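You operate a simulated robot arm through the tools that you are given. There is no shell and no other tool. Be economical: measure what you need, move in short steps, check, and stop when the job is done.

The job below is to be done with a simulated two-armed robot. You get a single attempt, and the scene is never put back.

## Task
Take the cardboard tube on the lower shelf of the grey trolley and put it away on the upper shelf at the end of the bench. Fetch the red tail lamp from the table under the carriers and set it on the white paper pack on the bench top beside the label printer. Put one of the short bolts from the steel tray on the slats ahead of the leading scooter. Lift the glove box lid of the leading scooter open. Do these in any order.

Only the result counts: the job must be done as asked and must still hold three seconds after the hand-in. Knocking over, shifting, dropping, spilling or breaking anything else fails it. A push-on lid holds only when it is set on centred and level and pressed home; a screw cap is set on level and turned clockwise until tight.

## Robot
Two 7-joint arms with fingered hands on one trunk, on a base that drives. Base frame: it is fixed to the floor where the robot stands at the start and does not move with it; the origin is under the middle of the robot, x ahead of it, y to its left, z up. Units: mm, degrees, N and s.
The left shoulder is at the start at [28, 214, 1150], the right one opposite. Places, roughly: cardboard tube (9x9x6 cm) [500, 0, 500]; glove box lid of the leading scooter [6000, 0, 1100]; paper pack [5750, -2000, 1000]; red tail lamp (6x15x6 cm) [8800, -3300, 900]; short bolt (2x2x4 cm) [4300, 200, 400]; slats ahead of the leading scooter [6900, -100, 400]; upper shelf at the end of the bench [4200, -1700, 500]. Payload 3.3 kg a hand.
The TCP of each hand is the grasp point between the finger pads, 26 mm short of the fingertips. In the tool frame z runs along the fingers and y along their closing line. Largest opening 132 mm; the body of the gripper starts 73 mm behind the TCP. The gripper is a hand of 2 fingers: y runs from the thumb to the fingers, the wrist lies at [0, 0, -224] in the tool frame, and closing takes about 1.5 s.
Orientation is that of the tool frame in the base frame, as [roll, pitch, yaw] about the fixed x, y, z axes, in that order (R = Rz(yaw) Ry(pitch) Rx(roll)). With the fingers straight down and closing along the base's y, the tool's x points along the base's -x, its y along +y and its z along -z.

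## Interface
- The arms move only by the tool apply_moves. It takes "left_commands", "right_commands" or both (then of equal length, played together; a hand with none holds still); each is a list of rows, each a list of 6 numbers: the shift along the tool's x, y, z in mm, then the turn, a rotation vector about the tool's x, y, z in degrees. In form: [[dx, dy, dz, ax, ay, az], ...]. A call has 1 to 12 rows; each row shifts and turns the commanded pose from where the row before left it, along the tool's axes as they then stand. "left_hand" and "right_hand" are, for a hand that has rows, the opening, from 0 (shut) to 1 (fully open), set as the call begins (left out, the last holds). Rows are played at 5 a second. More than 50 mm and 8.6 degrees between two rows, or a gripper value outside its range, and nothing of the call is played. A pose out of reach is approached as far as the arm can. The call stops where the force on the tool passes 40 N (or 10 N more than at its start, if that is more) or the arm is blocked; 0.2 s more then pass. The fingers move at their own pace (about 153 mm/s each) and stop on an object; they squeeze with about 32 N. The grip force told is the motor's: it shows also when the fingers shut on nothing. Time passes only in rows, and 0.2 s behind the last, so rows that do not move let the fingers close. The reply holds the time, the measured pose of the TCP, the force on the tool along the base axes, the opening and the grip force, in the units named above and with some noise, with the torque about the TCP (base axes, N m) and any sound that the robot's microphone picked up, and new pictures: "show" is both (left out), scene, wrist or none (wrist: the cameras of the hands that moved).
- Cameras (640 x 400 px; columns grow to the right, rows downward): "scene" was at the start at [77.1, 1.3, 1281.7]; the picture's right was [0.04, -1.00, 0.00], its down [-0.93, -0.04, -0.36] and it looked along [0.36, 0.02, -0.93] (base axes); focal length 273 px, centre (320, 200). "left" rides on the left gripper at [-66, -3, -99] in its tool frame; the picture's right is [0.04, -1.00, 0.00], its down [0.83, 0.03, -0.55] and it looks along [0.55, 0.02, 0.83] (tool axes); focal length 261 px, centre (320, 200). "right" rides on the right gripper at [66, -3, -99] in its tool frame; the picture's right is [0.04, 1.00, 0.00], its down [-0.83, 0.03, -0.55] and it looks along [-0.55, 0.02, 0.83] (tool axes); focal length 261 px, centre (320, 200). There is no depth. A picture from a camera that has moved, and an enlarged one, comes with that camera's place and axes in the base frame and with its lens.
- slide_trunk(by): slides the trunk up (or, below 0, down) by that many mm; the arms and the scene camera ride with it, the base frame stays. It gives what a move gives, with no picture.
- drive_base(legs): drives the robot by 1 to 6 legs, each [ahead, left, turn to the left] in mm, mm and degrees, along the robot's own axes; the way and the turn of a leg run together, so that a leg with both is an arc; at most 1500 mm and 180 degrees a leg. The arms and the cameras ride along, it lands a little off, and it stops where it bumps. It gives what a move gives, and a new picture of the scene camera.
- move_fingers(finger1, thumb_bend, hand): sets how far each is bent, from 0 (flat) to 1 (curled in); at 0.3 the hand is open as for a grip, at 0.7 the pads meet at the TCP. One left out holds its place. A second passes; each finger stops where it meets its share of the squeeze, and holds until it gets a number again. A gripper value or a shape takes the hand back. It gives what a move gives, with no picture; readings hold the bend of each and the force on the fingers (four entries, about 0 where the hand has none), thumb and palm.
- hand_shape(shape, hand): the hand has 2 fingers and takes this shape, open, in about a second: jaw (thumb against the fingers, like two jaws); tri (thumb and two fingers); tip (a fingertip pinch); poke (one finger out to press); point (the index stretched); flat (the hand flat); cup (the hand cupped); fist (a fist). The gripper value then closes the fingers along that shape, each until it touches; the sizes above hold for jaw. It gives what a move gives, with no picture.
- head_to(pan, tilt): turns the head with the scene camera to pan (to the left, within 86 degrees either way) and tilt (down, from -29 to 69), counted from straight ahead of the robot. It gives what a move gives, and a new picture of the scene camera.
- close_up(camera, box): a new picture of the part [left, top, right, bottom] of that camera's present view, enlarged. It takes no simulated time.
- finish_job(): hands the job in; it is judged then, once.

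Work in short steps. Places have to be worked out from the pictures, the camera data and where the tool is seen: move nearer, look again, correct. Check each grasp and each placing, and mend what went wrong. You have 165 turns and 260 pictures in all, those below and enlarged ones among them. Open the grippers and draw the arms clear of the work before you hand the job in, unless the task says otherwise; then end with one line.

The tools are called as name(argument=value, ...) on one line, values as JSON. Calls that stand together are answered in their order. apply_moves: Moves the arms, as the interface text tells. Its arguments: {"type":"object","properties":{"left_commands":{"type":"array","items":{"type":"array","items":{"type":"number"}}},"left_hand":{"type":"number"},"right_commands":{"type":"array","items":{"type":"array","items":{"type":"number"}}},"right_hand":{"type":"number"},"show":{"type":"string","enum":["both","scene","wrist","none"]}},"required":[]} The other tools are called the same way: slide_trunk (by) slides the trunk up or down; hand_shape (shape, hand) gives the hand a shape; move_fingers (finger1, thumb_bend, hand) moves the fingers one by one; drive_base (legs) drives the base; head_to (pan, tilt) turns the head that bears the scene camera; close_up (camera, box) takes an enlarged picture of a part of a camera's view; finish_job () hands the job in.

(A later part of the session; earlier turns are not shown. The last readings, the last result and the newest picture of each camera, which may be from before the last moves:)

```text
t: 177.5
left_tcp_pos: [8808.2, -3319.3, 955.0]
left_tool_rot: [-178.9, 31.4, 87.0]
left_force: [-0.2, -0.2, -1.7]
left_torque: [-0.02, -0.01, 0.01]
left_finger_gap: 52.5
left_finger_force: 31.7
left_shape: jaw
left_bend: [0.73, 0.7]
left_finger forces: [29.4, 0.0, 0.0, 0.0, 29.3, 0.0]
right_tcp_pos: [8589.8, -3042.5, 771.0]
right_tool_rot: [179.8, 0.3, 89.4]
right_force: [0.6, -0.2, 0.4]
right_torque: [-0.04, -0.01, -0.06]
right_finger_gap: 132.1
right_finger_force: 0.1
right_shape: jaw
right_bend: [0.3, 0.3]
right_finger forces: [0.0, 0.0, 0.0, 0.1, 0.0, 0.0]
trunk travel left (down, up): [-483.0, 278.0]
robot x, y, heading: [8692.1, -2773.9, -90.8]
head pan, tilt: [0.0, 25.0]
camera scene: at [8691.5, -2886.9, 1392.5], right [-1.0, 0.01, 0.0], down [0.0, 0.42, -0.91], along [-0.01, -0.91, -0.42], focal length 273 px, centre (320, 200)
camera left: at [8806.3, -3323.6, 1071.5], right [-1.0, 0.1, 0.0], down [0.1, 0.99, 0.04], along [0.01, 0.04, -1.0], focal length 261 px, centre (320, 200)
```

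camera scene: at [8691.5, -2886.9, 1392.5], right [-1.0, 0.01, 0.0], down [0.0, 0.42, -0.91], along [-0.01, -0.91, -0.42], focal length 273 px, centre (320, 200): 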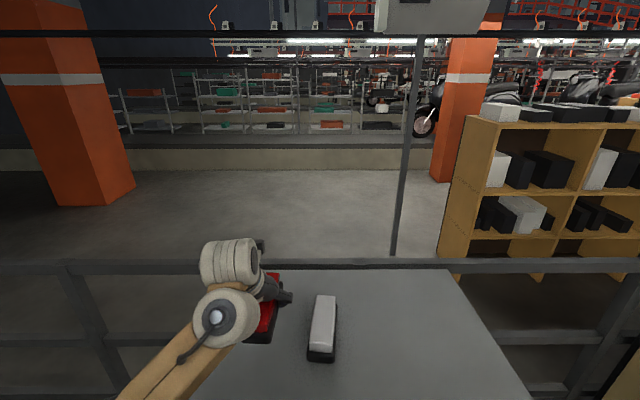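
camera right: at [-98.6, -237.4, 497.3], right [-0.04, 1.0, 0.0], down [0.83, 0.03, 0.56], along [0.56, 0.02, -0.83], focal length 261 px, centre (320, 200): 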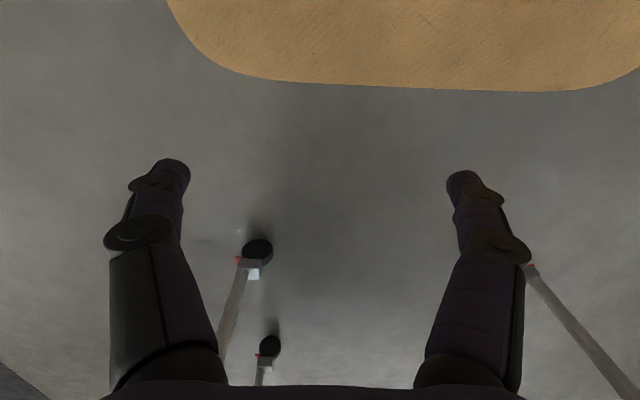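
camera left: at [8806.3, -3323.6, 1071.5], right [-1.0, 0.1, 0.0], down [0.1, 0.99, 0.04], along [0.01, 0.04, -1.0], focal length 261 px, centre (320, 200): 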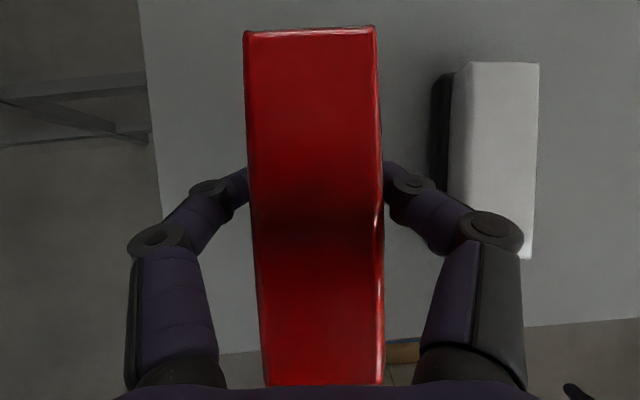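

Lamp is held level. I back away from the table, raise a bit, turn to face down the corridor behind the bench and drive toward the paper pack.

drive_base(legs=[[-200, 0, 0], [0, 0, -90], [1500, 0, 0]])

slide_trunk(by=150)

head_to(pan=-35, tilt=20)

```text
t: 189.9
left_tcp_pos: [6648.8, -2670.4, 953.5]
left_tool_rot: [-178.9, 31.4, -3.1]
left_force: [0.5, 0.1, -2.6]
left_torque: [0.01, 0.03, 0.02]
left_finger_gap: 52.7
left_finger_force: 31.6
left_shape: jaw
left_bend: [0.73, 0.7]
left_finger forces: [29.2, 0.1, 0.0, 0.0, 29.3, 0.0]
right_tcp_pos: [6927.2, -2454.4, 768.9]
right_tool_rot: [179.8, 0.3, -0.8]
right_force: [-0.5, -0.1, 0.5]
right_torque: [-0.02, -0.01, 0.01]
right_finger_gap: 131.9
right_finger_force: 0.1
right_shape: jaw
right_bend: [0.3, 0.3]
right_finger forces: [0.1, 0.0, 0.1, 0.1, 0.1, 0.1]
trunk travel left (down, up): [-483.0, 278.0]
robot x, y, heading: [7190.6, -2560.5, 179.5]
head pan, tilt: [0.0, 25.0]
camera scene: at [7081.0, -2558.7, 1392.5], right [0.01, 1.0, 0.0], down [0.42, 0.0, -0.91], along [-0.91, 0.01, -0.42], focal length 273 px, centre (320, 200)
```

scene: 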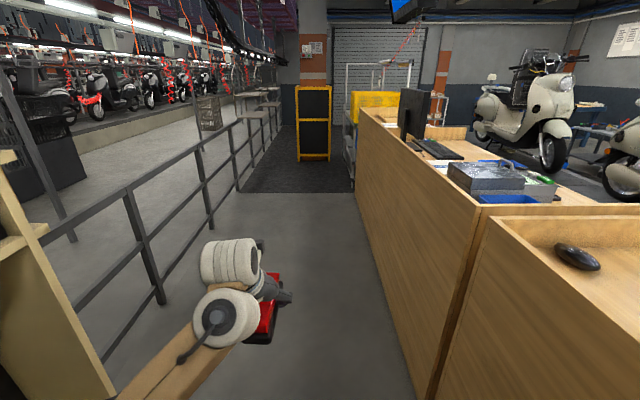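

```text
t: 191.7
left_tcp_pos: [6649.3, -2670.8, 1103.5]
left_tool_rot: [-178.9, 31.4, -3.0]
left_force: [-0.2, 0.2, -2.2]
left_torque: [0.01, -0.01, -0.02]
left_finger_gap: 52.2
left_finger_force: 32.2
left_shape: jaw
left_bend: [0.73, 0.7]
left_finger forces: [29.2, 0.0, 0.0, 0.0, 29.1, 0.0]
right_tcp_pos: [6927.6, -2454.2, 919.3]
right_tool_rot: [179.7, 0.4, -0.8]
right_force: [-0.4, 0.7, 0.1]
right_torque: [0.0, 0.02, -0.02]
right_finger_gap: 131.9
right_finger_force: 0.1
right_shape: jaw
right_bend: [0.3, 0.3]
right_finger forces: [0.0, 0.0, 0.1, 0.0, 0.0, 0.0]
trunk travel left (down, up): [-633.0, 128.0]
robot x, y, heading: [7188.7, -2562.8, 179.4]
head pan, tilt: [0.0, 25.0]
```

```text
t: 192.7
left_tcp_pos: [6649.7, -2670.9, 1104.8]
left_tool_rot: [-178.9, 31.4, -3.0]
left_force: [-1.0, -0.4, -1.8]
left_torque: [0.0, 0.0, -0.01]
left_finger_gap: 52.6
left_finger_force: 31.7
left_shape: jaw
left_bend: [0.73, 0.7]
left_finger forces: [29.2, 0.0, 0.0, 0.1, 29.2, 0.0]
right_tcp_pos: [6927.3, -2454.5, 920.1]
right_tool_rot: [179.8, 0.3, -0.7]
right_force: [-0.2, 0.2, -0.5]
right_torque: [-0.01, 0.03, -0.01]
right_finger_gap: 131.8
right_finger_force: 0.0
right_shape: jaw
right_bend: [0.3, 0.3]
right_finger forces: [0.0, 0.1, 0.1, 0.1, 0.0, 0.1]
trunk travel left (down, up): [-633.0, 128.0]
robot x, y, heading: [7192.1, -2557.9, 179.5]
head pan, tilt: [-35.0, 20.0]
camera scene: at [7104.1, -2505.6, 1550.8], right [0.58, 0.81, 0.0], down [0.28, -0.2, -0.94], along [-0.76, 0.55, -0.34], focal length 273 px, centre (320, 200)
```

scene: 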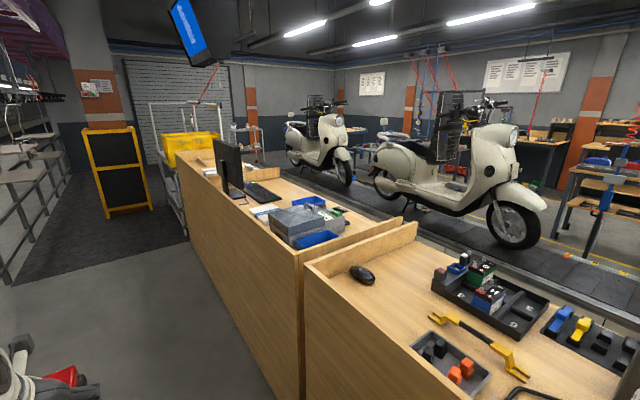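

The pack lies beside the grey printer, near the back board. I drive up alongside, keep back from the bench, turn to face it from behind and look.

slide_trunk(by=100)

drive_base(legs=[[1250, 170, 0], [0, 0, -90]])

head_to(pan=0, tilt=40)

```text
t: 194.0
left_tcp_pos: [6648.8, -2670.9, 1204.7]
left_tool_rot: [-178.9, 31.4, -3.1]
left_force: [-0.4, 0.3, -2.6]
left_torque: [0.0, -0.01, -0.05]
left_finger_gap: 52.6
left_finger_force: 31.9
left_shape: jaw
left_bend: [0.73, 0.7]
left_finger forces: [29.2, 0.1, 0.0, 0.0, 29.3, 0.1]
right_tcp_pos: [6926.0, -2454.1, 1020.5]
right_tool_rot: [179.8, 0.3, -0.7]
right_force: [0.4, -0.1, -1.0]
right_torque: [0.03, -0.01, 0.0]
right_finger_gap: 132.0
right_finger_force: 0.1
right_shape: jaw
right_bend: [0.3, 0.3]
right_finger forces: [0.1, 0.1, 0.0, 0.0, 0.0, 0.0]
trunk travel left (down, up): [-733.0, 28.0]
robot x, y, heading: [7191.1, -2557.8, 179.4]
head pan, tilt: [-35.0, 20.0]
```

```text
t: 204.2
left_tcp_pos: [5837.1, -2165.7, 1204.0]
left_tool_rot: [-178.8, 31.5, -93.5]
left_force: [0.4, 0.3, -2.1]
left_torque: [-0.02, 0.02, -0.03]
left_finger_gap: 52.3
left_finger_force: 32.2
left_shape: jaw
left_bend: [0.73, 0.7]
left_finger forces: [29.1, 0.0, 0.1, 0.0, 29.1, 0.1]
right_tcp_pos: [6051.4, -2446.8, 1020.4]
right_tool_rot: [179.8, 0.3, -91.4]
right_force: [1.1, 0.6, -0.7]
right_torque: [0.02, 0.01, 0.03]
right_finger_gap: 132.0
right_finger_force: 0.1
right_shape: jaw
right_bend: [0.3, 0.3]
right_finger forces: [0.1, 0.0, 0.0, 0.1, 0.0, 0.0]
trunk travel left (down, up): [-733.0, 28.0]
robot x, y, heading: [5942.1, -2712.1, 88.7]
head pan, tilt: [-35.0, 20.0]
camera scene: at [5997.8, -2626.5, 1650.9], right [0.81, -0.59, 0.0], down [-0.2, -0.28, -0.94], along [0.56, 0.76, -0.34], focal length 273 px, centre (320, 200)
```

scene: 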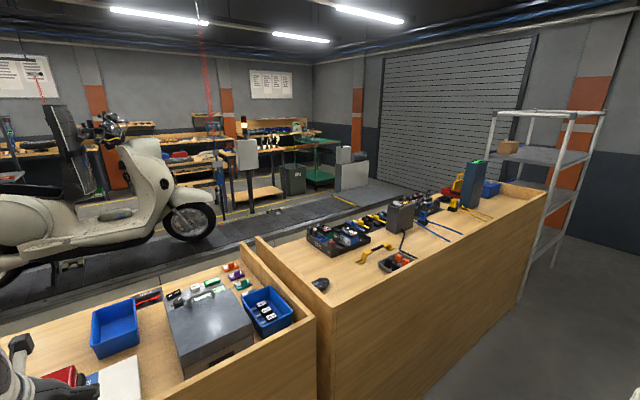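

```text
t: 205.2
left_tcp_pos: [5837.7, -2166.3, 1205.2]
left_tool_rot: [-178.9, 31.3, -93.6]
left_force: [0.3, -0.8, -1.8]
left_torque: [0.01, 0.0, -0.04]
left_finger_gap: 52.3
left_finger_force: 32.5
left_shape: jaw
left_bend: [0.73, 0.7]
left_finger forces: [29.1, 0.0, 0.0, 0.1, 29.0, 0.0]
right_tcp_pos: [6051.4, -2446.0, 1019.4]
right_tool_rot: [179.8, 0.4, -91.4]
right_force: [0.5, -1.8, -0.2]
right_torque: [0.0, 0.01, 0.0]
right_finger_gap: 131.9
right_finger_force: 0.1
right_shape: jaw
right_bend: [0.3, 0.3]
right_finger forces: [0.1, 0.1, 0.0, 0.0, 0.0, 0.0]
trunk travel left (down, up): [-733.0, 28.0]
robot x, y, heading: [5941.0, -2707.4, 88.9]
head pan, tilt: [0.0, 40.0]
camera scene: at [5944.7, -2616.6, 1619.5], right [1.0, -0.02, 0.0], down [-0.01, -0.64, -0.77], along [0.02, 0.77, -0.64], focal length 273 px, centre (320, 200)
```

scene: 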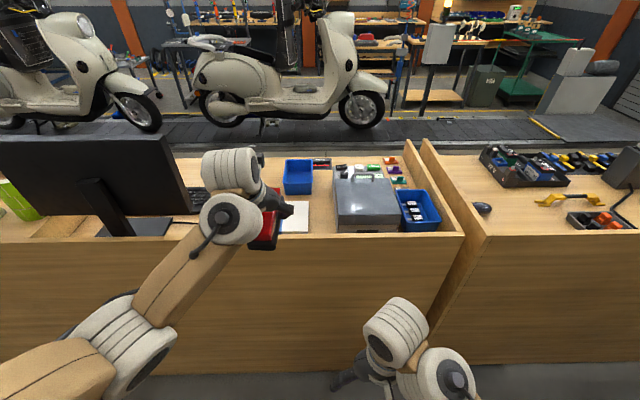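

I check the wrist camera for the pack below.

close_up(camera="left", box=[0, 0, 640, 400])

close_up(camera="scene", box=[180, 130, 440, 290])

```text
1.00 times, centred on (320, 200) of left (not enlarged: the box is as wide or as high as the picture)
camera zoom: at [5839.5, -2162.2, 1321.3], right [0.99, -0.11, -0.01], down [-0.11, -0.99, 0.04], along [-0.01, -0.04, -1.0], focal length 261 px, centre (320, 200)
```

zoom: 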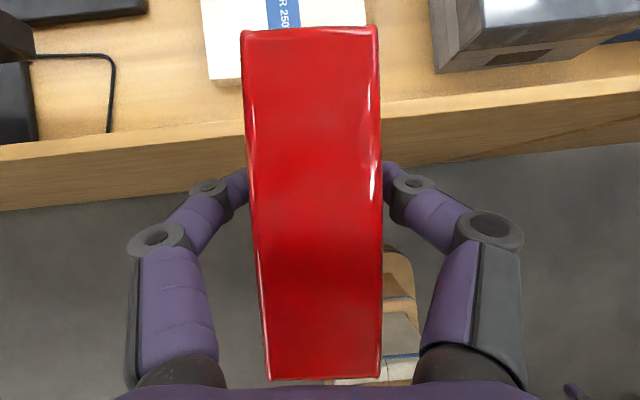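

```text
2.46 times, centred on (310, 210) of scene
camera zoom: at [5944.7, -2616.6, 1619.5], right [1.0, -0.02, 0.0], down [-0.01, -0.64, -0.77], along [0.02, 0.77, -0.64], focal length 672 px, centre (345, 175)
```

zoom: 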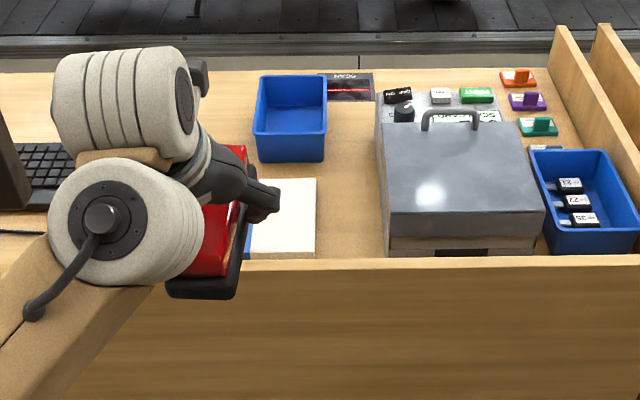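

The pack spans about x 5688–5922, y −1975…−1815, centre [5805, −1890], behind a board ~1050 high. To keep the elbow high above the board I lower the hand with the arm rather than the trunk; first backing off 120 mm.

drive_base(legs=[[-120, 0, 0]])

apply_moves(left_commands=[[0, 0, 29, 0, 0, 0], [0, 0, 29, 0, 0, 0], [0, 0, 29, 0, 0, 0], [0, 0, 29, 0, 0, 0], [0, 0, 29, 0, 0, 0]], show="scene")

```text
t: 206.5
left_tcp_pos: [5835.4, -2286.8, 1204.3]
left_tool_rot: [-178.9, 31.6, -93.8]
left_force: [0.3, -0.5, -3.1]
left_torque: [0.01, 0.01, -0.01]
left_finger_gap: 52.3
left_finger_force: 31.6
left_shape: jaw
left_bend: [0.73, 0.7]
left_finger forces: [29.3, 0.0, 0.1, 0.0, 29.2, 0.0]
right_tcp_pos: [6049.5, -2568.6, 1019.9]
right_tool_rot: [179.8, 0.4, -91.4]
right_force: [-0.1, 0.8, -0.3]
right_torque: [0.03, -0.01, 0.04]
right_finger_gap: 132.1
right_finger_force: 0.0
right_shape: jaw
right_bend: [0.3, 0.3]
right_finger forces: [0.1, 0.0, 0.0, 0.1, 0.0, 0.1]
trunk travel left (down, up): [-733.0, 28.0]
robot x, y, heading: [5941.8, -2832.4, 88.6]
head pan, tilt: [0.0, 40.0]
camera scene: at [5941.9, -2738.5, 1619.5], right [1.0, -0.02, 0.0], down [-0.01, -0.64, -0.77], along [0.02, 0.77, -0.64], focal length 273 px, centre (320, 200)
```

scene: 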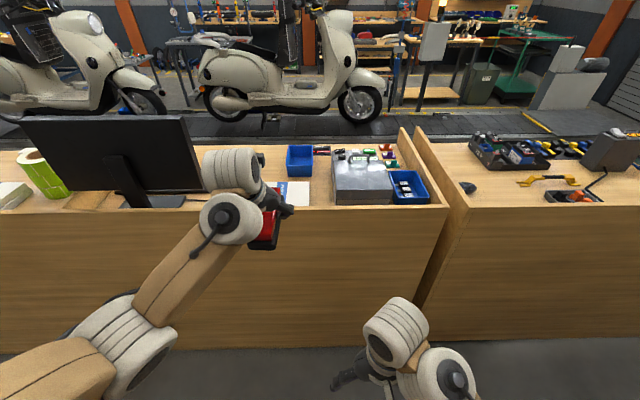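

```text
t: 207.9
left_tcp_pos: [5796.2, -2204.8, 1072.2]
left_tool_rot: [178.1, 31.1, -92.4]
left_force: [-0.6, 0.6, -2.4]
left_torque: [-0.01, -0.05, 0.02]
left_finger_gap: 52.0
left_finger_force: 31.9
left_shape: jaw
left_bend: [0.73, 0.7]
left_finger forces: [29.6, 0.0, 0.0, 0.0, 29.7, 0.0]
right_tcp_pos: [6047.9, -2567.8, 1020.1]
right_tool_rot: [179.8, 0.3, -91.4]
right_force: [-0.6, 0.4, -0.2]
right_torque: [-0.01, -0.01, -0.01]
right_finger_gap: 131.9
right_finger_force: 0.1
right_shape: jaw
right_bend: [0.3, 0.3]
right_finger forces: [0.1, 0.0, 0.0, 0.0, 0.1, 0.1]
trunk travel left (down, up): [-733.0, 28.0]
robot x, y, heading: [5941.1, -2827.7, 88.6]
head pan, tilt: [0.0, 40.0]
stopped in row 5 (left hand): the arm was blocked; the commanded pose is now the measured one
camera scene: at [5941.4, -2737.6, 1619.5], right [1.0, -0.02, 0.0], down [-0.01, -0.64, -0.77], along [0.02, 0.77, -0.64], focal length 273 px, centre (320, 200)
```

scene: 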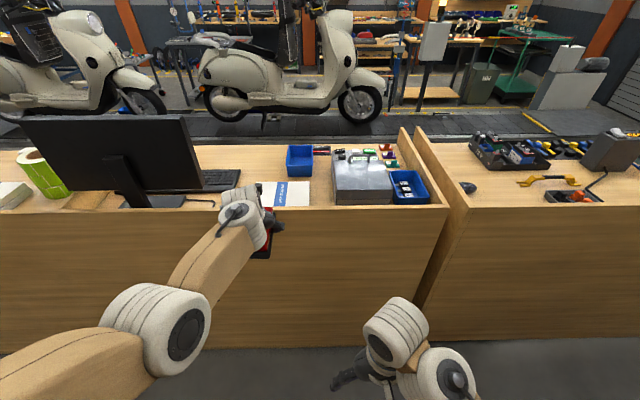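

Good posture: elbow high, arm extended. I zoom on the unobstructed pack and board to measure heights.

close_up(camera="scene", box=[220, 140, 420, 265])

close_up(camera="left", box=[0, 0, 640, 400])

```text
3.20 times, centred on (320, 202) of scene
camera zoom: at [5941.4, -2737.6, 1619.5], right [1.0, -0.02, 0.0], down [-0.01, -0.64, -0.77], along [0.02, 0.77, -0.64], focal length 874 px, centre (320, 192)
```

zoom: 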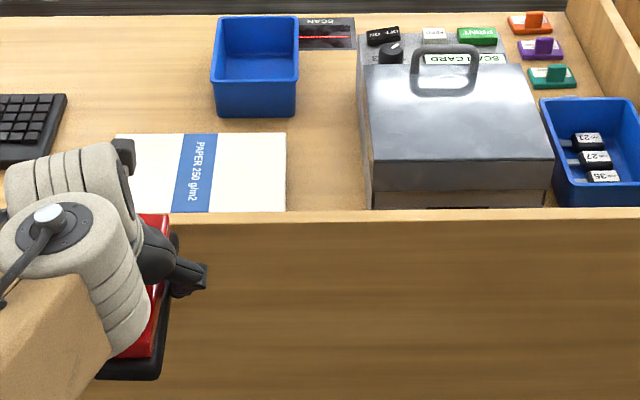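

```text
1.00 times, centred on (320, 200) of left (not enlarged: the box is as wide or as high as the picture)
camera zoom: at [5802.7, -2200.6, 1188.6], right [1.0, -0.06, -0.05], down [-0.06, -1.0, 0.04], along [-0.05, -0.04, -1.0], focal length 261 px, centre (320, 200)
```

zoom: 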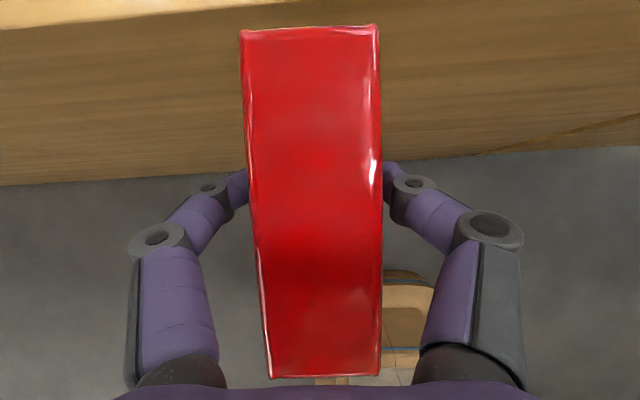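

The board top is z≈1040, bench back y≈−2096. I raise the trunk and hand a bit, level the lamp, then drive in.

slide_trunk(by=28)

apply_moves(left_commands=[[-10, 0, -17, 1.2, 0, -0.8], [-10, 0, -17, 1.2, 0, -0.8], [0, 0, 0, 0, 0, 0]], show="none")

```text
t: 208.6
left_tcp_pos: [5753.4, -2201.4, 1093.8]
left_tool_rot: [175.5, 30.9, -91.1]
left_force: [0.1, -0.3, -2.6]
left_torque: [0.02, -0.03, -0.01]
left_finger_gap: 52.0
left_finger_force: 32.0
left_shape: jaw
left_bend: [0.73, 0.7]
left_finger forces: [29.5, 0.0, 0.1, 0.0, 29.6, 0.1]
right_tcp_pos: [6049.1, -2566.0, 1047.2]
right_tool_rot: [179.8, 0.2, -91.4]
right_force: [0.9, -0.6, 0.2]
right_torque: [-0.02, 0.01, 0.03]
right_finger_gap: 131.9
right_finger_force: 0.0
right_shape: jaw
right_bend: [0.3, 0.3]
right_finger forces: [0.1, 0.0, 0.0, 0.0, 0.1, 0.1]
trunk travel left (down, up): [-761.0, 0.0]
robot x, y, heading: [5944.9, -2831.7, 88.8]
head pan, tilt: [0.0, 40.0]
```

```text
t: 209.6
left_tcp_pos: [5740.4, -2193.9, 1141.8]
left_tool_rot: [178.5, 31.9, -88.3]
left_force: [0.5, 0.3, -1.7]
left_torque: [0.05, -0.01, 0.05]
left_finger_gap: 52.2
left_finger_force: 31.8
left_shape: jaw
left_bend: [0.73, 0.7]
left_finger forces: [29.8, 0.1, 0.0, 0.0, 29.8, 0.0]
right_tcp_pos: [6049.5, -2566.2, 1048.1]
right_tool_rot: [179.8, 0.3, -91.5]
right_force: [0.1, -0.4, -0.2]
right_torque: [0.03, -0.02, 0.01]
right_finger_gap: 131.7
right_finger_force: 0.0
right_shape: jaw
right_bend: [0.3, 0.3]
right_finger forces: [0.1, 0.1, 0.0, 0.0, 0.0, 0.0]
trunk travel left (down, up): [-761.0, 0.0]
robot x, y, heading: [5939.2, -2831.9, 88.5]
head pan, tilt: [0.0, 40.0]
stopped in row 3 (left hand): the arm was blocked; the commanded pose is now the measured one
```

A joint limit pushes the hand leftward; as before, extending further should relieve it.

apply_moves(left_commands=[[-17, 0, 10, 0, 0, 0], [-17, 0, 10, 0.5, 0, 0], [-17, 0, 10, 0.5, 0, -0.5], [0, 0, 0, 0.5, 0, -0.5]], show="both")

```text
t: 210.6
left_tcp_pos: [5743.5, -2152.2, 1143.4]
left_tool_rot: [-179.2, 32.0, -87.4]
left_force: [-0.7, 1.0, -3.0]
left_torque: [0.0, -0.03, 0.0]
left_finger_gap: 51.8
left_finger_force: 32.2
left_shape: jaw
left_bend: [0.73, 0.7]
left_finger forces: [30.0, 0.0, 0.0, 0.0, 30.0, 0.1]
left hand out of reach, approached as far as the arm can: row 3
right_tcp_pos: [6049.5, -2567.4, 1047.3]
right_tool_rot: [179.8, 0.4, -91.5]
right_force: [0.1, -0.3, 0.9]
right_torque: [-0.01, 0.01, 0.0]
right_finger_gap: 131.8
right_finger_force: 0.1
right_shape: jaw
right_bend: [0.3, 0.3]
right_finger forces: [0.1, 0.0, 0.1, 0.0, 0.0, 0.0]
trunk travel left (down, up): [-761.0, 0.0]
robot x, y, heading: [5942.2, -2831.0, 88.8]
head pan, tilt: [0.0, 40.0]
camera scene: at [5941.8, -2737.1, 1647.1], right [1.0, -0.02, 0.0], down [-0.01, -0.64, -0.77], along [0.02, 0.77, -0.64], focal length 273 px, centre (320, 200)
camera left: at [5745.3, -2148.9, 1261.0], right [1.0, 0.0, -0.01], down [0.0, -1.0, 0.03], along [-0.01, -0.03, -1.0], focal length 261 px, centre (320, 200)
```

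scene: 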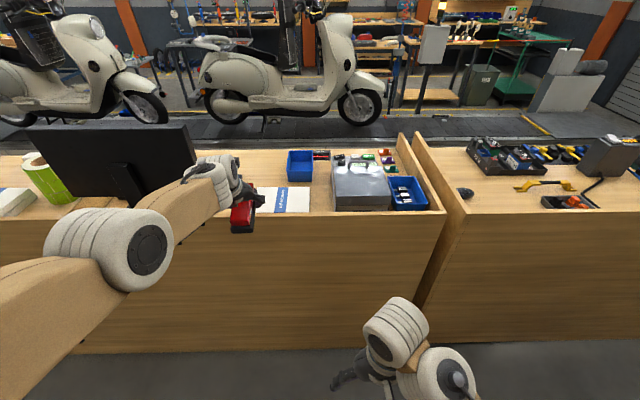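
left: 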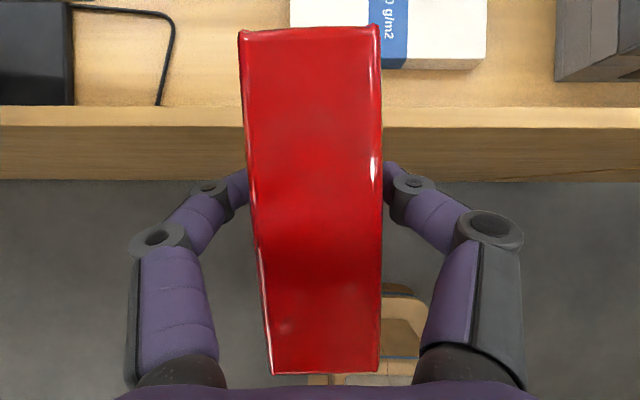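

Now level at reach 678. Pack centre ≈ [5822, −1893], top z≈939. I drive right 74 and forward 259 with the lamp well above the board.

drive_base(legs=[[0, -74, 0], [257, 0, 0]])

close_up(camera="left", box=[0, 0, 640, 400])

```text
t: 213.1
left_tcp_pos: [5825.4, -1897.3, 1143.8]
left_tool_rot: [-179.2, 31.8, -87.4]
left_force: [0.2, -0.1, -2.4]
left_torque: [-0.03, -0.01, 0.0]
left_finger_gap: 51.9
left_finger_force: 31.8
left_shape: jaw
left_bend: [0.73, 0.7]
left_finger forces: [29.9, 0.0, 0.0, 0.0, 30.0, 0.0]
right_tcp_pos: [6131.3, -2311.7, 1046.9]
right_tool_rot: [179.8, 0.3, -91.6]
right_force: [-0.2, 0.3, 0.2]
right_torque: [0.0, 0.0, -0.02]
right_finger_gap: 131.9
right_finger_force: 0.1
right_shape: jaw
right_bend: [0.3, 0.3]
right_finger forces: [0.0, 0.0, 0.1, 0.1, 0.1, 0.0]
trunk travel left (down, up): [-761.0, 0.0]
robot x, y, heading: [6022.9, -2577.3, 88.8]
head pan, tilt: [0.0, 40.0]
camera scene: at [6022.8, -2482.0, 1647.1], right [1.0, -0.02, 0.0], down [-0.02, -0.64, -0.77], along [0.02, 0.77, -0.64], focal length 273 px, centre (320, 200)
```

scene: 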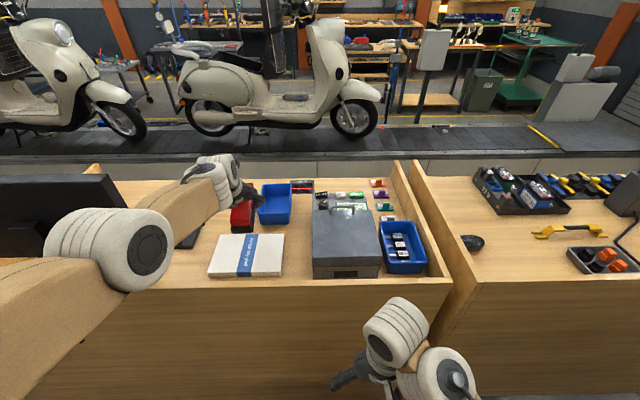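

```text
1.00 times, centred on (320, 200) of left (not enlarged: the box is as wide or as high as the picture)
camera zoom: at [5827.5, -1893.6, 1260.4], right [1.0, 0.0, -0.01], down [0.0, -1.0, 0.03], along [-0.01, -0.03, -1.0], focal length 261 px, centre (320, 200)
```

zoom: 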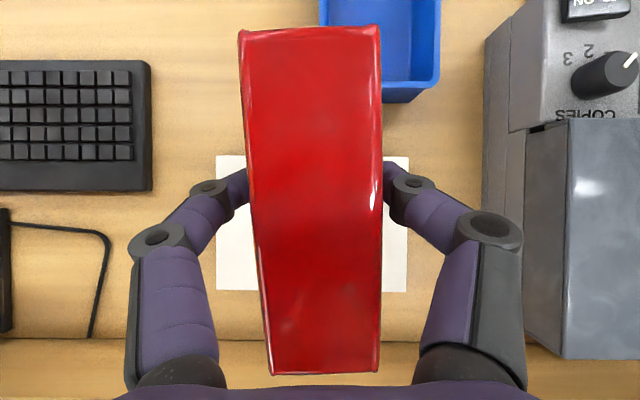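

The pack centre measured from above is [5815, −1931]. I back 34, shift 10 left, then lower with the trunk 150 mm.

drive_base(legs=[[-34, 10, 0]])

slide_trunk(by=-150)

close_up(camera="left", box=[0, 0, 640, 400])

close_up(camera="scene", box=[130, 120, 370, 270])

```text
t: 213.9
left_tcp_pos: [5814.4, -1934.0, 1145.0]
left_tool_rot: [-179.3, 31.8, -87.6]
left_force: [0.7, -0.6, -1.0]
left_torque: [0.03, -0.02, 0.02]
left_finger_gap: 51.9
left_finger_force: 32.4
left_shape: jaw
left_bend: [0.73, 0.7]
left_finger forces: [30.0, 0.0, 0.0, 0.0, 29.9, 0.1]
right_tcp_pos: [6118.8, -2347.5, 1048.1]
right_tool_rot: [179.8, 0.3, -91.6]
right_force: [-0.3, -0.1, -0.3]
right_torque: [0.05, 0.01, 0.02]
right_finger_gap: 132.0
right_finger_force: 0.1
right_shape: jaw
right_bend: [0.3, 0.3]
right_finger forces: [0.0, 0.0, 0.0, 0.1, 0.0, 0.0]
trunk travel left (down, up): [-761.0, 0.0]
robot x, y, heading: [6008.4, -2611.7, 88.7]
head pan, tilt: [0.0, 40.0]
camera scene: at [6011.3, -2518.3, 1647.3], right [1.0, -0.02, 0.0], down [-0.02, -0.64, -0.77], along [0.02, 0.77, -0.64], focal length 273 px, centre (320, 200)
```

scene: 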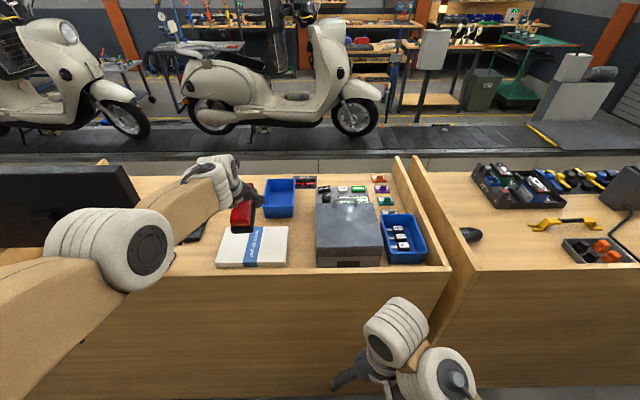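

```text
t: 215.7
left_tcp_pos: [5814.2, -1930.1, 1002.9]
left_tool_rot: [-179.2, 33.0, -87.4]
left_force: [-0.6, 3.6, 38.8]
left_torque: [0.3, -0.01, -0.01]
left_finger_gap: 52.8
left_finger_force: 32.2
left_shape: jaw
left_bend: [0.74, 0.71]
left_finger forces: [35.2, 0.0, 0.0, 0.0, 35.4, 0.0]
right_tcp_pos: [6120.4, -2349.5, 899.6]
right_tool_rot: [179.7, 0.4, -91.6]
right_force: [0.1, 0.5, 1.0]
right_torque: [-0.03, -0.04, 0.0]
right_finger_gap: 131.9
right_finger_force: 0.1
right_shape: jaw
right_bend: [0.3, 0.3]
right_finger forces: [0.0, 0.0, 0.0, 0.0, 0.0, 0.1]
trunk travel left (down, up): [-611.0, 150.0]
robot x, y, heading: [6008.2, -2612.6, 88.6]
head pan, tilt: [0.0, 40.0]
```

```text
1.00 times, centred on (320, 200) of left (not enlarged: the box is as wide or as high as the picture)
camera zoom: at [5817.7, -1929.3, 1120.7], right [1.0, 0.0, -0.01], down [0.0, -1.0, 0.01], along [-0.01, -0.01, -1.0], focal length 261 px, centre (320, 200)
```

zoom: 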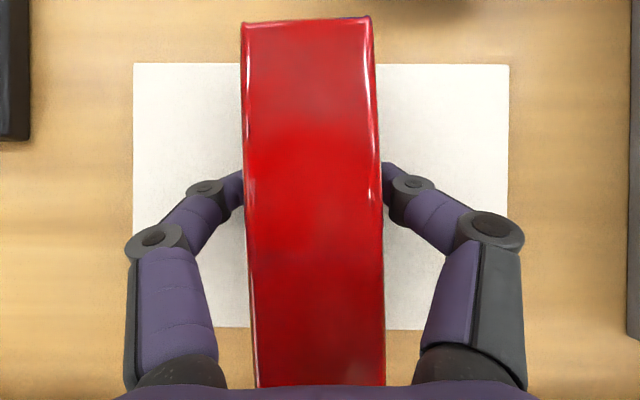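

```text
2.67 times, centred on (250, 195) of scene
camera zoom: at [6013.3, -2520.1, 1497.9], right [1.0, -0.02, 0.0], down [-0.02, -0.64, -0.77], along [0.02, 0.77, -0.64], focal length 729 px, centre (507, 213)
```

zoom: 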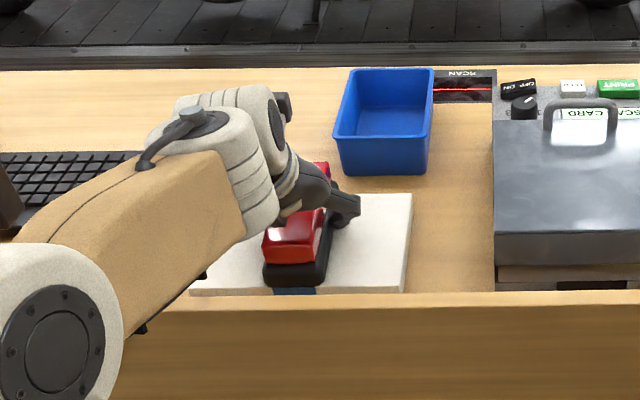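

The lamp is in contact with the pack (39 N). I ease off by 7 mm then release.

slide_trunk(by=7)

```text
t: 216.2
left_tcp_pos: [5814.9, -1932.9, 1005.4]
left_tool_rot: [-179.2, 32.2, -87.4]
left_force: [0.1, 4.4, 24.0]
left_torque: [0.2, 0.0, -0.03]
left_finger_gap: 53.2
left_finger_force: 32.2
left_shape: jaw
left_bend: [0.74, 0.71]
left_finger forces: [34.6, 0.0, 0.1, 0.1, 34.8, 0.0]
right_tcp_pos: [6120.1, -2348.4, 905.6]
right_tool_rot: [179.7, 0.5, -91.6]
right_force: [0.1, -0.5, 0.5]
right_torque: [0.06, -0.01, 0.0]
right_finger_gap: 131.8
right_finger_force: 0.0
right_shape: jaw
right_bend: [0.3, 0.3]
right_finger forces: [0.0, 0.0, 0.0, 0.1, 0.0, 0.0]
trunk travel left (down, up): [-618.0, 143.0]
robot x, y, heading: [6009.9, -2606.8, 88.6]
head pan, tilt: [0.0, 40.0]
```

slide_trunk(by=6)

apply_moves(left_commands=[[0, 0, 0, 0, 0, 0], [0, 0, 0, 0, 0, 0], [0, 0, 0, 0, 0, 0], [0, 0, 0, 0, 0, 0], [0, 0, 0, 0, 0, 0], [0, 0, 0, 0, 0, 0]], left_hand=0.8, show="wrist")

```text
t: 216.8
left_tcp_pos: [5814.5, -1934.5, 1005.6]
left_tool_rot: [-179.1, 31.5, -87.6]
left_force: [1.0, 0.9, 9.2]
left_torque: [0.01, 0.0, -0.01]
left_finger_gap: 53.1
left_finger_force: 31.9
left_shape: jaw
left_bend: [0.74, 0.71]
left_finger forces: [33.5, 0.0, 0.0, 0.0, 33.6, 0.1]
right_tcp_pos: [6119.8, -2347.0, 910.8]
right_tool_rot: [179.7, 0.4, -91.7]
right_force: [-0.1, -0.1, 0.7]
right_torque: [-0.03, 0.02, 0.0]
right_finger_gap: 131.8
right_finger_force: 0.0
right_shape: jaw
right_bend: [0.3, 0.3]
right_finger forces: [0.0, 0.0, 0.1, 0.0, 0.0, 0.0]
trunk travel left (down, up): [-624.0, 137.0]
robot x, y, heading: [6010.9, -2614.6, 88.6]
head pan, tilt: [0.0, 40.0]
```

```text
t: 218.2
left_tcp_pos: [5813.6, -1930.3, 1007.8]
left_tool_rot: [-179.2, 31.9, -87.5]
left_force: [-0.7, -0.4, 0.6]
left_torque: [-0.02, 0.0, 0.01]
left_finger_gap: 105.3
left_finger_force: 0.0
left_shape: jaw
left_bend: [0.59, 0.43]
left_finger forces: [0.0, 0.1, 0.1, 0.1, 0.0, 0.0]
right_tcp_pos: [6120.1, -2347.1, 909.2]
right_tool_rot: [179.8, 0.3, -91.6]
right_force: [0.5, 0.0, -0.7]
right_torque: [-0.02, -0.01, -0.01]
right_finger_gap: 131.9
right_finger_force: 0.1
right_shape: jaw
right_bend: [0.3, 0.3]
right_finger forces: [0.1, 0.0, 0.1, 0.1, 0.0, 0.0]
trunk travel left (down, up): [-624.0, 137.0]
robot x, y, heading: [6009.0, -2611.8, 88.6]
head pan, tilt: [0.0, 40.0]
camera left: at [5816.6, -1928.5, 1124.0], right [1.0, 0.0, -0.01], down [0.0, -1.0, 0.03], along [-0.01, -0.03, -1.0], focal length 261 px, centre (320, 200)
```

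left: 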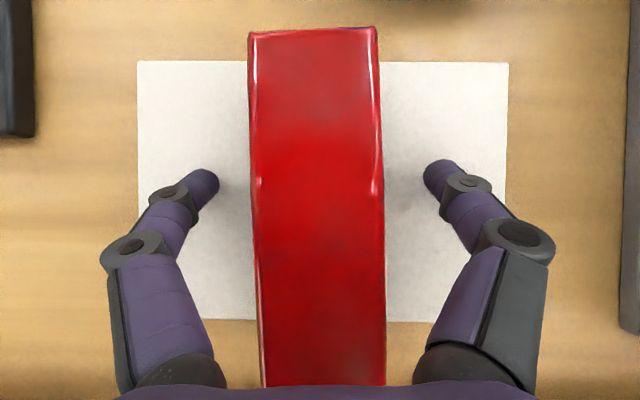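

Released and resting on the pack. I lift straight up with the trunk and check.

slide_trunk(by=137)

close_up(camera="left", box=[0, 0, 640, 400])

```text
t: 219.8
left_tcp_pos: [5814.0, -1931.8, 1142.9]
left_tool_rot: [-179.1, 31.9, -87.5]
left_force: [0.3, 0.0, 0.2]
left_torque: [0.0, 0.01, -0.02]
left_finger_gap: 105.4
left_finger_force: 0.0
left_shape: jaw
left_bend: [0.59, 0.43]
left_finger forces: [0.0, 0.1, 0.1, 0.0, 0.1, 0.0]
right_tcp_pos: [6119.8, -2346.8, 1047.4]
right_tool_rot: [179.7, 0.3, -91.5]
right_force: [0.2, 0.1, -0.7]
right_torque: [0.04, 0.01, 0.03]
right_finger_gap: 131.8
right_finger_force: 0.0
right_shape: jaw
right_bend: [0.3, 0.3]
right_finger forces: [0.0, 0.0, 0.1, 0.0, 0.1, 0.1]
trunk travel left (down, up): [-761.0, 0.0]
robot x, y, heading: [6010.7, -2612.7, 88.7]
head pan, tilt: [0.0, 40.0]
```

```text
1.00 times, centred on (320, 200) of left (not enlarged: the box is as wide or as high as the picture)
camera zoom: at [5816.5, -1928.5, 1260.6], right [1.0, 0.0, -0.01], down [0.0, -1.0, 0.03], along [-0.01, -0.03, -1.0], focal length 261 px, centre (320, 200)
```

zoom: 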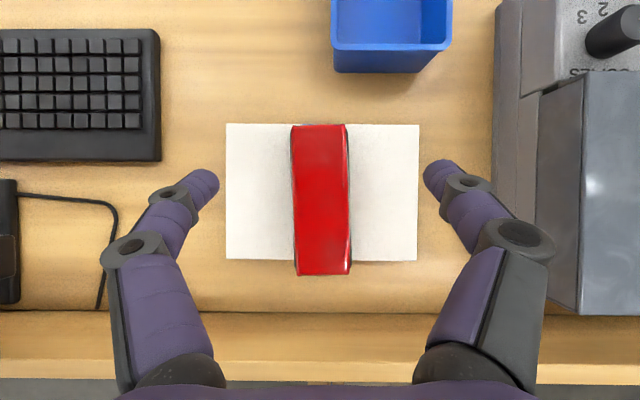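

The lamp sits on the pack. I back away, turn to face along the corridor and fold the arm.

drive_base(legs=[[-190, 0, 0], [0, 0, -89]])

apply_moves(left_commands=[[20, 0, 2, 0, 5, 0], [20, 0, 2, 0, 5, 0], [20, 0, 2, 0, 5, 0], [20, 0, 2, 0, 5, 0], [20, 0, 2, 0, 5, 0], [20, 0, 2, 0, 5, 0], [40, -15, 0, 0, 0, 0], [40, -15, 0, 0, 0, 0], [40, -15, 0, 0, 0, 0], [40, -15, 0, 0, 0, 0], [40, -15, 0, 0, 0, 0]], left_hand=1, show="scene")

```text
t: 225.2
left_tcp_pos: [6681.5, -2589.9, 1143.7]
left_tool_rot: [-179.1, 31.9, -176.2]
left_force: [0.0, -0.2, 0.5]
left_torque: [0.01, -0.01, 0.02]
left_finger_gap: 105.4
left_finger_force: 0.0
left_shape: jaw
left_bend: [0.59, 0.43]
left_finger forces: [0.0, 0.0, 0.0, 0.0, 0.0, 0.0]
right_tcp_pos: [6272.7, -2903.3, 1048.2]
right_tool_rot: [179.8, 0.4, 179.5]
right_force: [0.0, 0.8, 0.9]
right_torque: [-0.01, 0.01, 0.01]
right_finger_gap: 131.8
right_finger_force: 0.1
right_shape: jaw
right_bend: [0.3, 0.3]
right_finger forces: [0.1, 0.1, 0.0, 0.0, 0.0, 0.0]
trunk travel left (down, up): [-761.0, 0.0]
robot x, y, heading: [6009.4, -2798.5, -0.1]
head pan, tilt: [0.0, 40.0]
camera scene: at [6100.1, -2802.0, 1647.2], right [0.0, -1.0, 0.0], down [-0.64, 0.0, -0.77], along [0.77, 0.0, -0.64], focal length 273 px, centre (320, 200)
```

scene: 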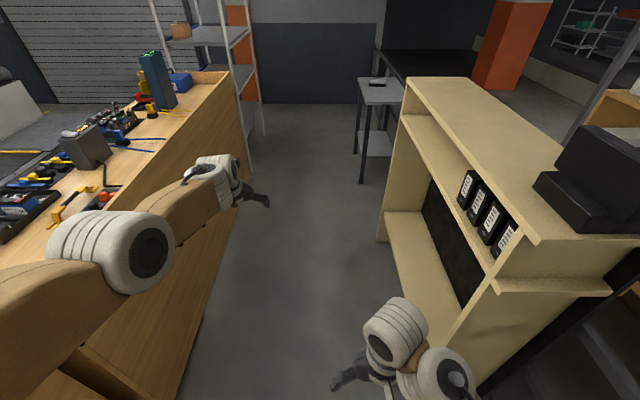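

```text
t: 227.6
left_tcp_pos: [6372.9, -2683.4, 1088.7]
left_tool_rot: [-179.3, 1.9, -176.5]
left_force: [0.7, -0.2, 0.1]
left_torque: [-0.03, -0.03, -0.05]
left_finger_gap: 132.0
left_finger_force: 0.0
left_shape: jaw
left_bend: [0.3, 0.3]
left_finger forces: [0.1, 0.1, 0.0, 0.0, 0.0, 0.0]
left hand out of reach, approached as far as the arm can: row 3
right_tcp_pos: [6272.0, -2903.2, 1047.4]
right_tool_rot: [179.8, 0.4, 179.5]
right_force: [0.0, -0.8, -0.6]
right_torque: [0.02, -0.04, 0.01]
right_finger_gap: 131.9
right_finger_force: 0.0
right_shape: jaw
right_bend: [0.3, 0.3]
right_finger forces: [0.0, 0.0, 0.1, 0.0, 0.0, 0.0]
trunk travel left (down, up): [-761.0, 0.0]
robot x, y, heading: [6006.2, -2801.8, -0.4]
head pan, tilt: [0.0, 40.0]
camera scene: at [6098.3, -2802.8, 1647.3], right [0.0, -1.0, 0.0], down [-0.64, 0.0, -0.77], along [0.77, 0.0, -0.64], focal length 273 px, centre (320, 200)
```

scene: 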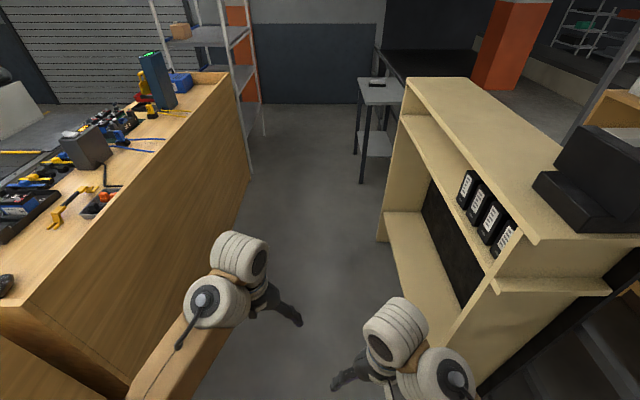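

Now I retrace: along the corridor to x≈9950, then up the passage to y≈-930.

drive_base(legs=[[1500, 190, 0], [1500, 0, 0], [930, 0, 0], [0, 0, 90], [1500, 0, 0], [400, 0, 0]])

head_to(pan=60, tilt=20)

```text
refused: leg 1 is longer than a leg can be; nothing moved
```

```text
t: 228.8
left_tcp_pos: [6373.8, -2681.9, 1089.5]
left_tool_rot: [-179.4, 1.8, -176.6]
left_force: [0.7, -0.7, 0.3]
left_torque: [0.02, -0.01, -0.03]
left_finger_gap: 131.8
left_finger_force: 0.1
left_shape: jaw
left_bend: [0.3, 0.3]
left_finger forces: [0.0, 0.0, 0.1, 0.1, 0.0, 0.1]
right_tcp_pos: [6273.2, -2903.4, 1048.1]
right_tool_rot: [179.8, 0.2, 179.6]
right_force: [0.6, -0.1, 0.0]
right_torque: [-0.03, -0.01, -0.02]
right_finger_gap: 131.9
right_finger_force: 0.1
right_shape: jaw
right_bend: [0.3, 0.3]
right_finger forces: [0.0, 0.0, 0.0, 0.0, 0.0, 0.1]
trunk travel left (down, up): [-761.0, 0.0]
robot x, y, heading: [6005.8, -2798.2, 0.1]
head pan, tilt: [60.0, 20.0]
camera scene: at [6061.9, -2721.2, 1678.6], right [0.86, -0.5, 0.0], down [-0.17, -0.3, -0.94], along [0.47, 0.81, -0.34], focal length 273 px, centre (320, 200)
```

scene: 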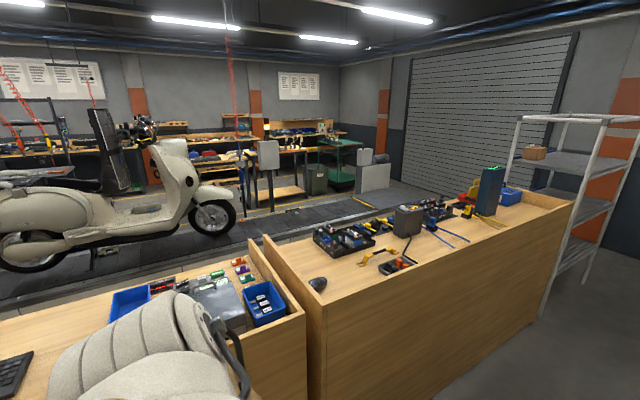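

The first leg was slightly too long; I reissue with shorter legs.

drive_base(legs=[[1400, 190, 0], [1500, 0, 0], [1030, 0, 0], [0, 0, 90], [1500, 0, 0], [370, 0, 0]])

head_to(pan=60, tilt=20)

```text
t: 260.8
left_tcp_pos: [9833.9, -366.7, 1088.9]
left_tool_rot: [-179.4, 2.0, -85.9]
left_force: [-0.1, 0.2, -0.1]
left_torque: [0.03, -0.03, -0.02]
left_finger_gap: 132.0
left_finger_force: 0.1
left_shape: jaw
left_bend: [0.3, 0.3]
left_finger forces: [0.1, 0.1, 0.0, 0.0, 0.0, 0.0]
right_tcp_pos: [10056.0, -465.3, 1047.0]
right_tool_rot: [179.8, 0.3, -89.6]
right_force: [0.4, 0.3, 0.4]
right_torque: [0.0, -0.02, -0.05]
right_finger_gap: 131.8
right_finger_force: 0.1
right_shape: jaw
right_bend: [0.3, 0.3]
right_finger forces: [0.0, 0.0, 0.1, 0.1, 0.0, 0.1]
trunk travel left (down, up): [-761.0, 0.0]
robot x, y, heading: [9957.2, -731.9, 90.6]
head pan, tilt: [60.0, 20.0]
camera scene: at [9873.7, -677.7, 1678.6], right [0.49, 0.87, 0.0], down [0.3, -0.17, -0.94], along [-0.82, 0.46, -0.34], focal length 273 px, centre (320, 200)
```

scene: 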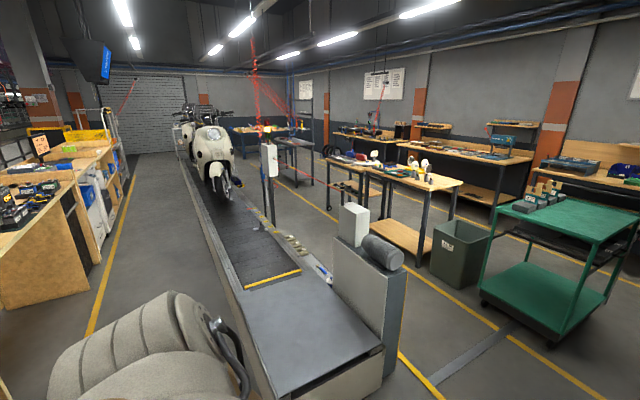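

```text
t: 261.4
left_tcp_pos: [9833.5, -366.1, 1088.4]
left_tool_rot: [-179.4, 1.9, -85.9]
left_force: [-0.5, 0.3, -0.6]
left_torque: [0.0, 0.02, 0.01]
left_finger_gap: 132.2
left_finger_force: 0.0
left_shape: jaw
left_bend: [0.3, 0.3]
left_finger forces: [0.0, 0.0, 0.0, 0.0, 0.0, 0.1]
right_tcp_pos: [10055.3, -465.7, 1047.4]
right_tool_rot: [179.8, 0.2, -89.6]
right_force: [-0.2, 0.4, 0.2]
right_torque: [-0.01, 0.01, 0.02]
right_finger_gap: 131.6
right_finger_force: 0.1
right_shape: jaw
right_bend: [0.3, 0.3]
right_finger forces: [0.0, 0.2, 0.1, 0.0, 0.1, 0.0]
trunk travel left (down, up): [-761.0, 0.0]
robot x, y, heading: [9958.6, -736.0, 90.8]
head pan, tilt: [60.0, 20.0]
camera scene: at [9873.7, -678.3, 1678.6], right [0.49, 0.87, 0.0], down [0.3, -0.17, -0.94], along [-0.82, 0.46, -0.34], focal length 273 px, centre (320, 200)
```

scene: 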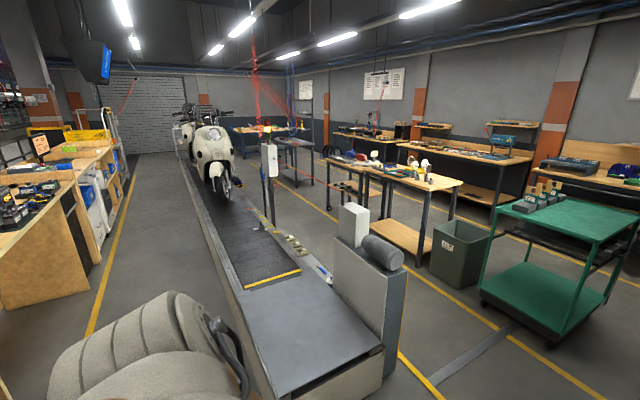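

I continue around the conveyor's far end into the left aisle (y≈900) and face back along the line.

drive_base(legs=[[1400, 0, 0], [230, 0, 0], [0, 0, 89]])

head_to(pan=0, tilt=15)

```text
t: 273.4
left_tcp_pos: [9560.1, 777.7, 1088.6]
left_tool_rot: [-179.3, 2.0, 3.2]
left_force: [-0.1, 0.4, 0.2]
left_torque: [0.0, -0.03, 0.01]
left_finger_gap: 132.1
left_finger_force: 0.0
left_shape: jaw
left_bend: [0.3, 0.3]
left_finger forces: [0.0, 0.0, 0.0, 0.1, 0.1, 0.1]
right_tcp_pos: [9662.5, 997.5, 1047.6]
right_tool_rot: [179.9, 0.3, -0.6]
right_force: [0.6, -0.1, -0.3]
right_torque: [-0.02, -0.01, 0.03]
right_finger_gap: 132.1
right_finger_force: 0.0
right_shape: jaw
right_bend: [0.3, 0.3]
right_finger forces: [0.0, 0.0, 0.0, 0.0, 0.0, 0.0]
trunk travel left (down, up): [-761.0, 0.0]
robot x, y, heading: [9928.3, 893.0, 179.4]
head pan, tilt: [60.0, 20.0]
camera scene: at [9870.0, 812.6, 1678.6], right [-0.86, 0.51, 0.0], down [0.17, 0.3, -0.94], along [-0.47, -0.81, -0.34], focal length 273 px, centre (320, 200)
```

scene: 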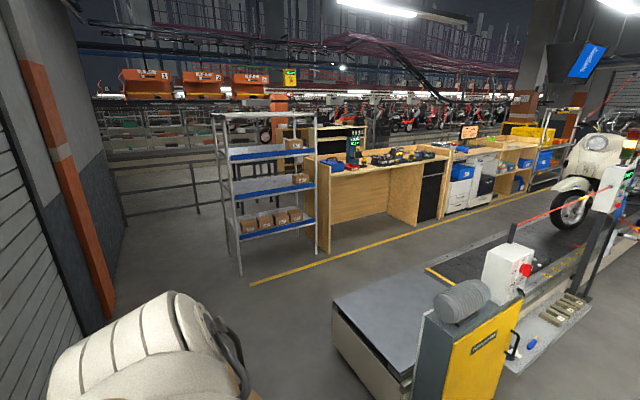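

```text
t: 274.7
left_tcp_pos: [9559.6, 777.2, 1088.7]
left_tool_rot: [-179.3, 2.0, 3.2]
left_force: [0.6, 0.1, -0.5]
left_torque: [-0.03, 0.01, -0.02]
left_finger_gap: 131.9
left_finger_force: 0.1
left_shape: jaw
left_bend: [0.3, 0.3]
left_finger forces: [0.0, 0.0, 0.0, 0.1, 0.0, 0.0]
right_tcp_pos: [9662.5, 998.1, 1046.9]
right_tool_rot: [179.8, 0.3, -0.5]
right_force: [-0.3, -0.6, -0.3]
right_torque: [-0.03, 0.0, -0.01]
right_finger_gap: 132.1
right_finger_force: 0.0
right_shape: jaw
right_bend: [0.3, 0.3]
right_finger forces: [0.1, 0.0, 0.1, 0.1, 0.0, 0.1]
trunk travel left (down, up): [-761.0, 0.0]
robot x, y, heading: [9932.7, 893.6, 179.6]
head pan, tilt: [0.0, 15.0]
camera scene: at [9823.6, 893.5, 1686.7], right [0.01, 1.0, 0.0], down [0.26, 0.0, -0.97], along [-0.97, 0.01, -0.26], focal length 273 px, centre (320, 200)
```

scene: 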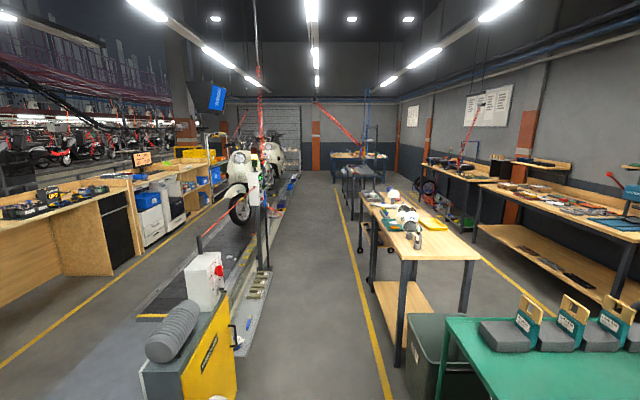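

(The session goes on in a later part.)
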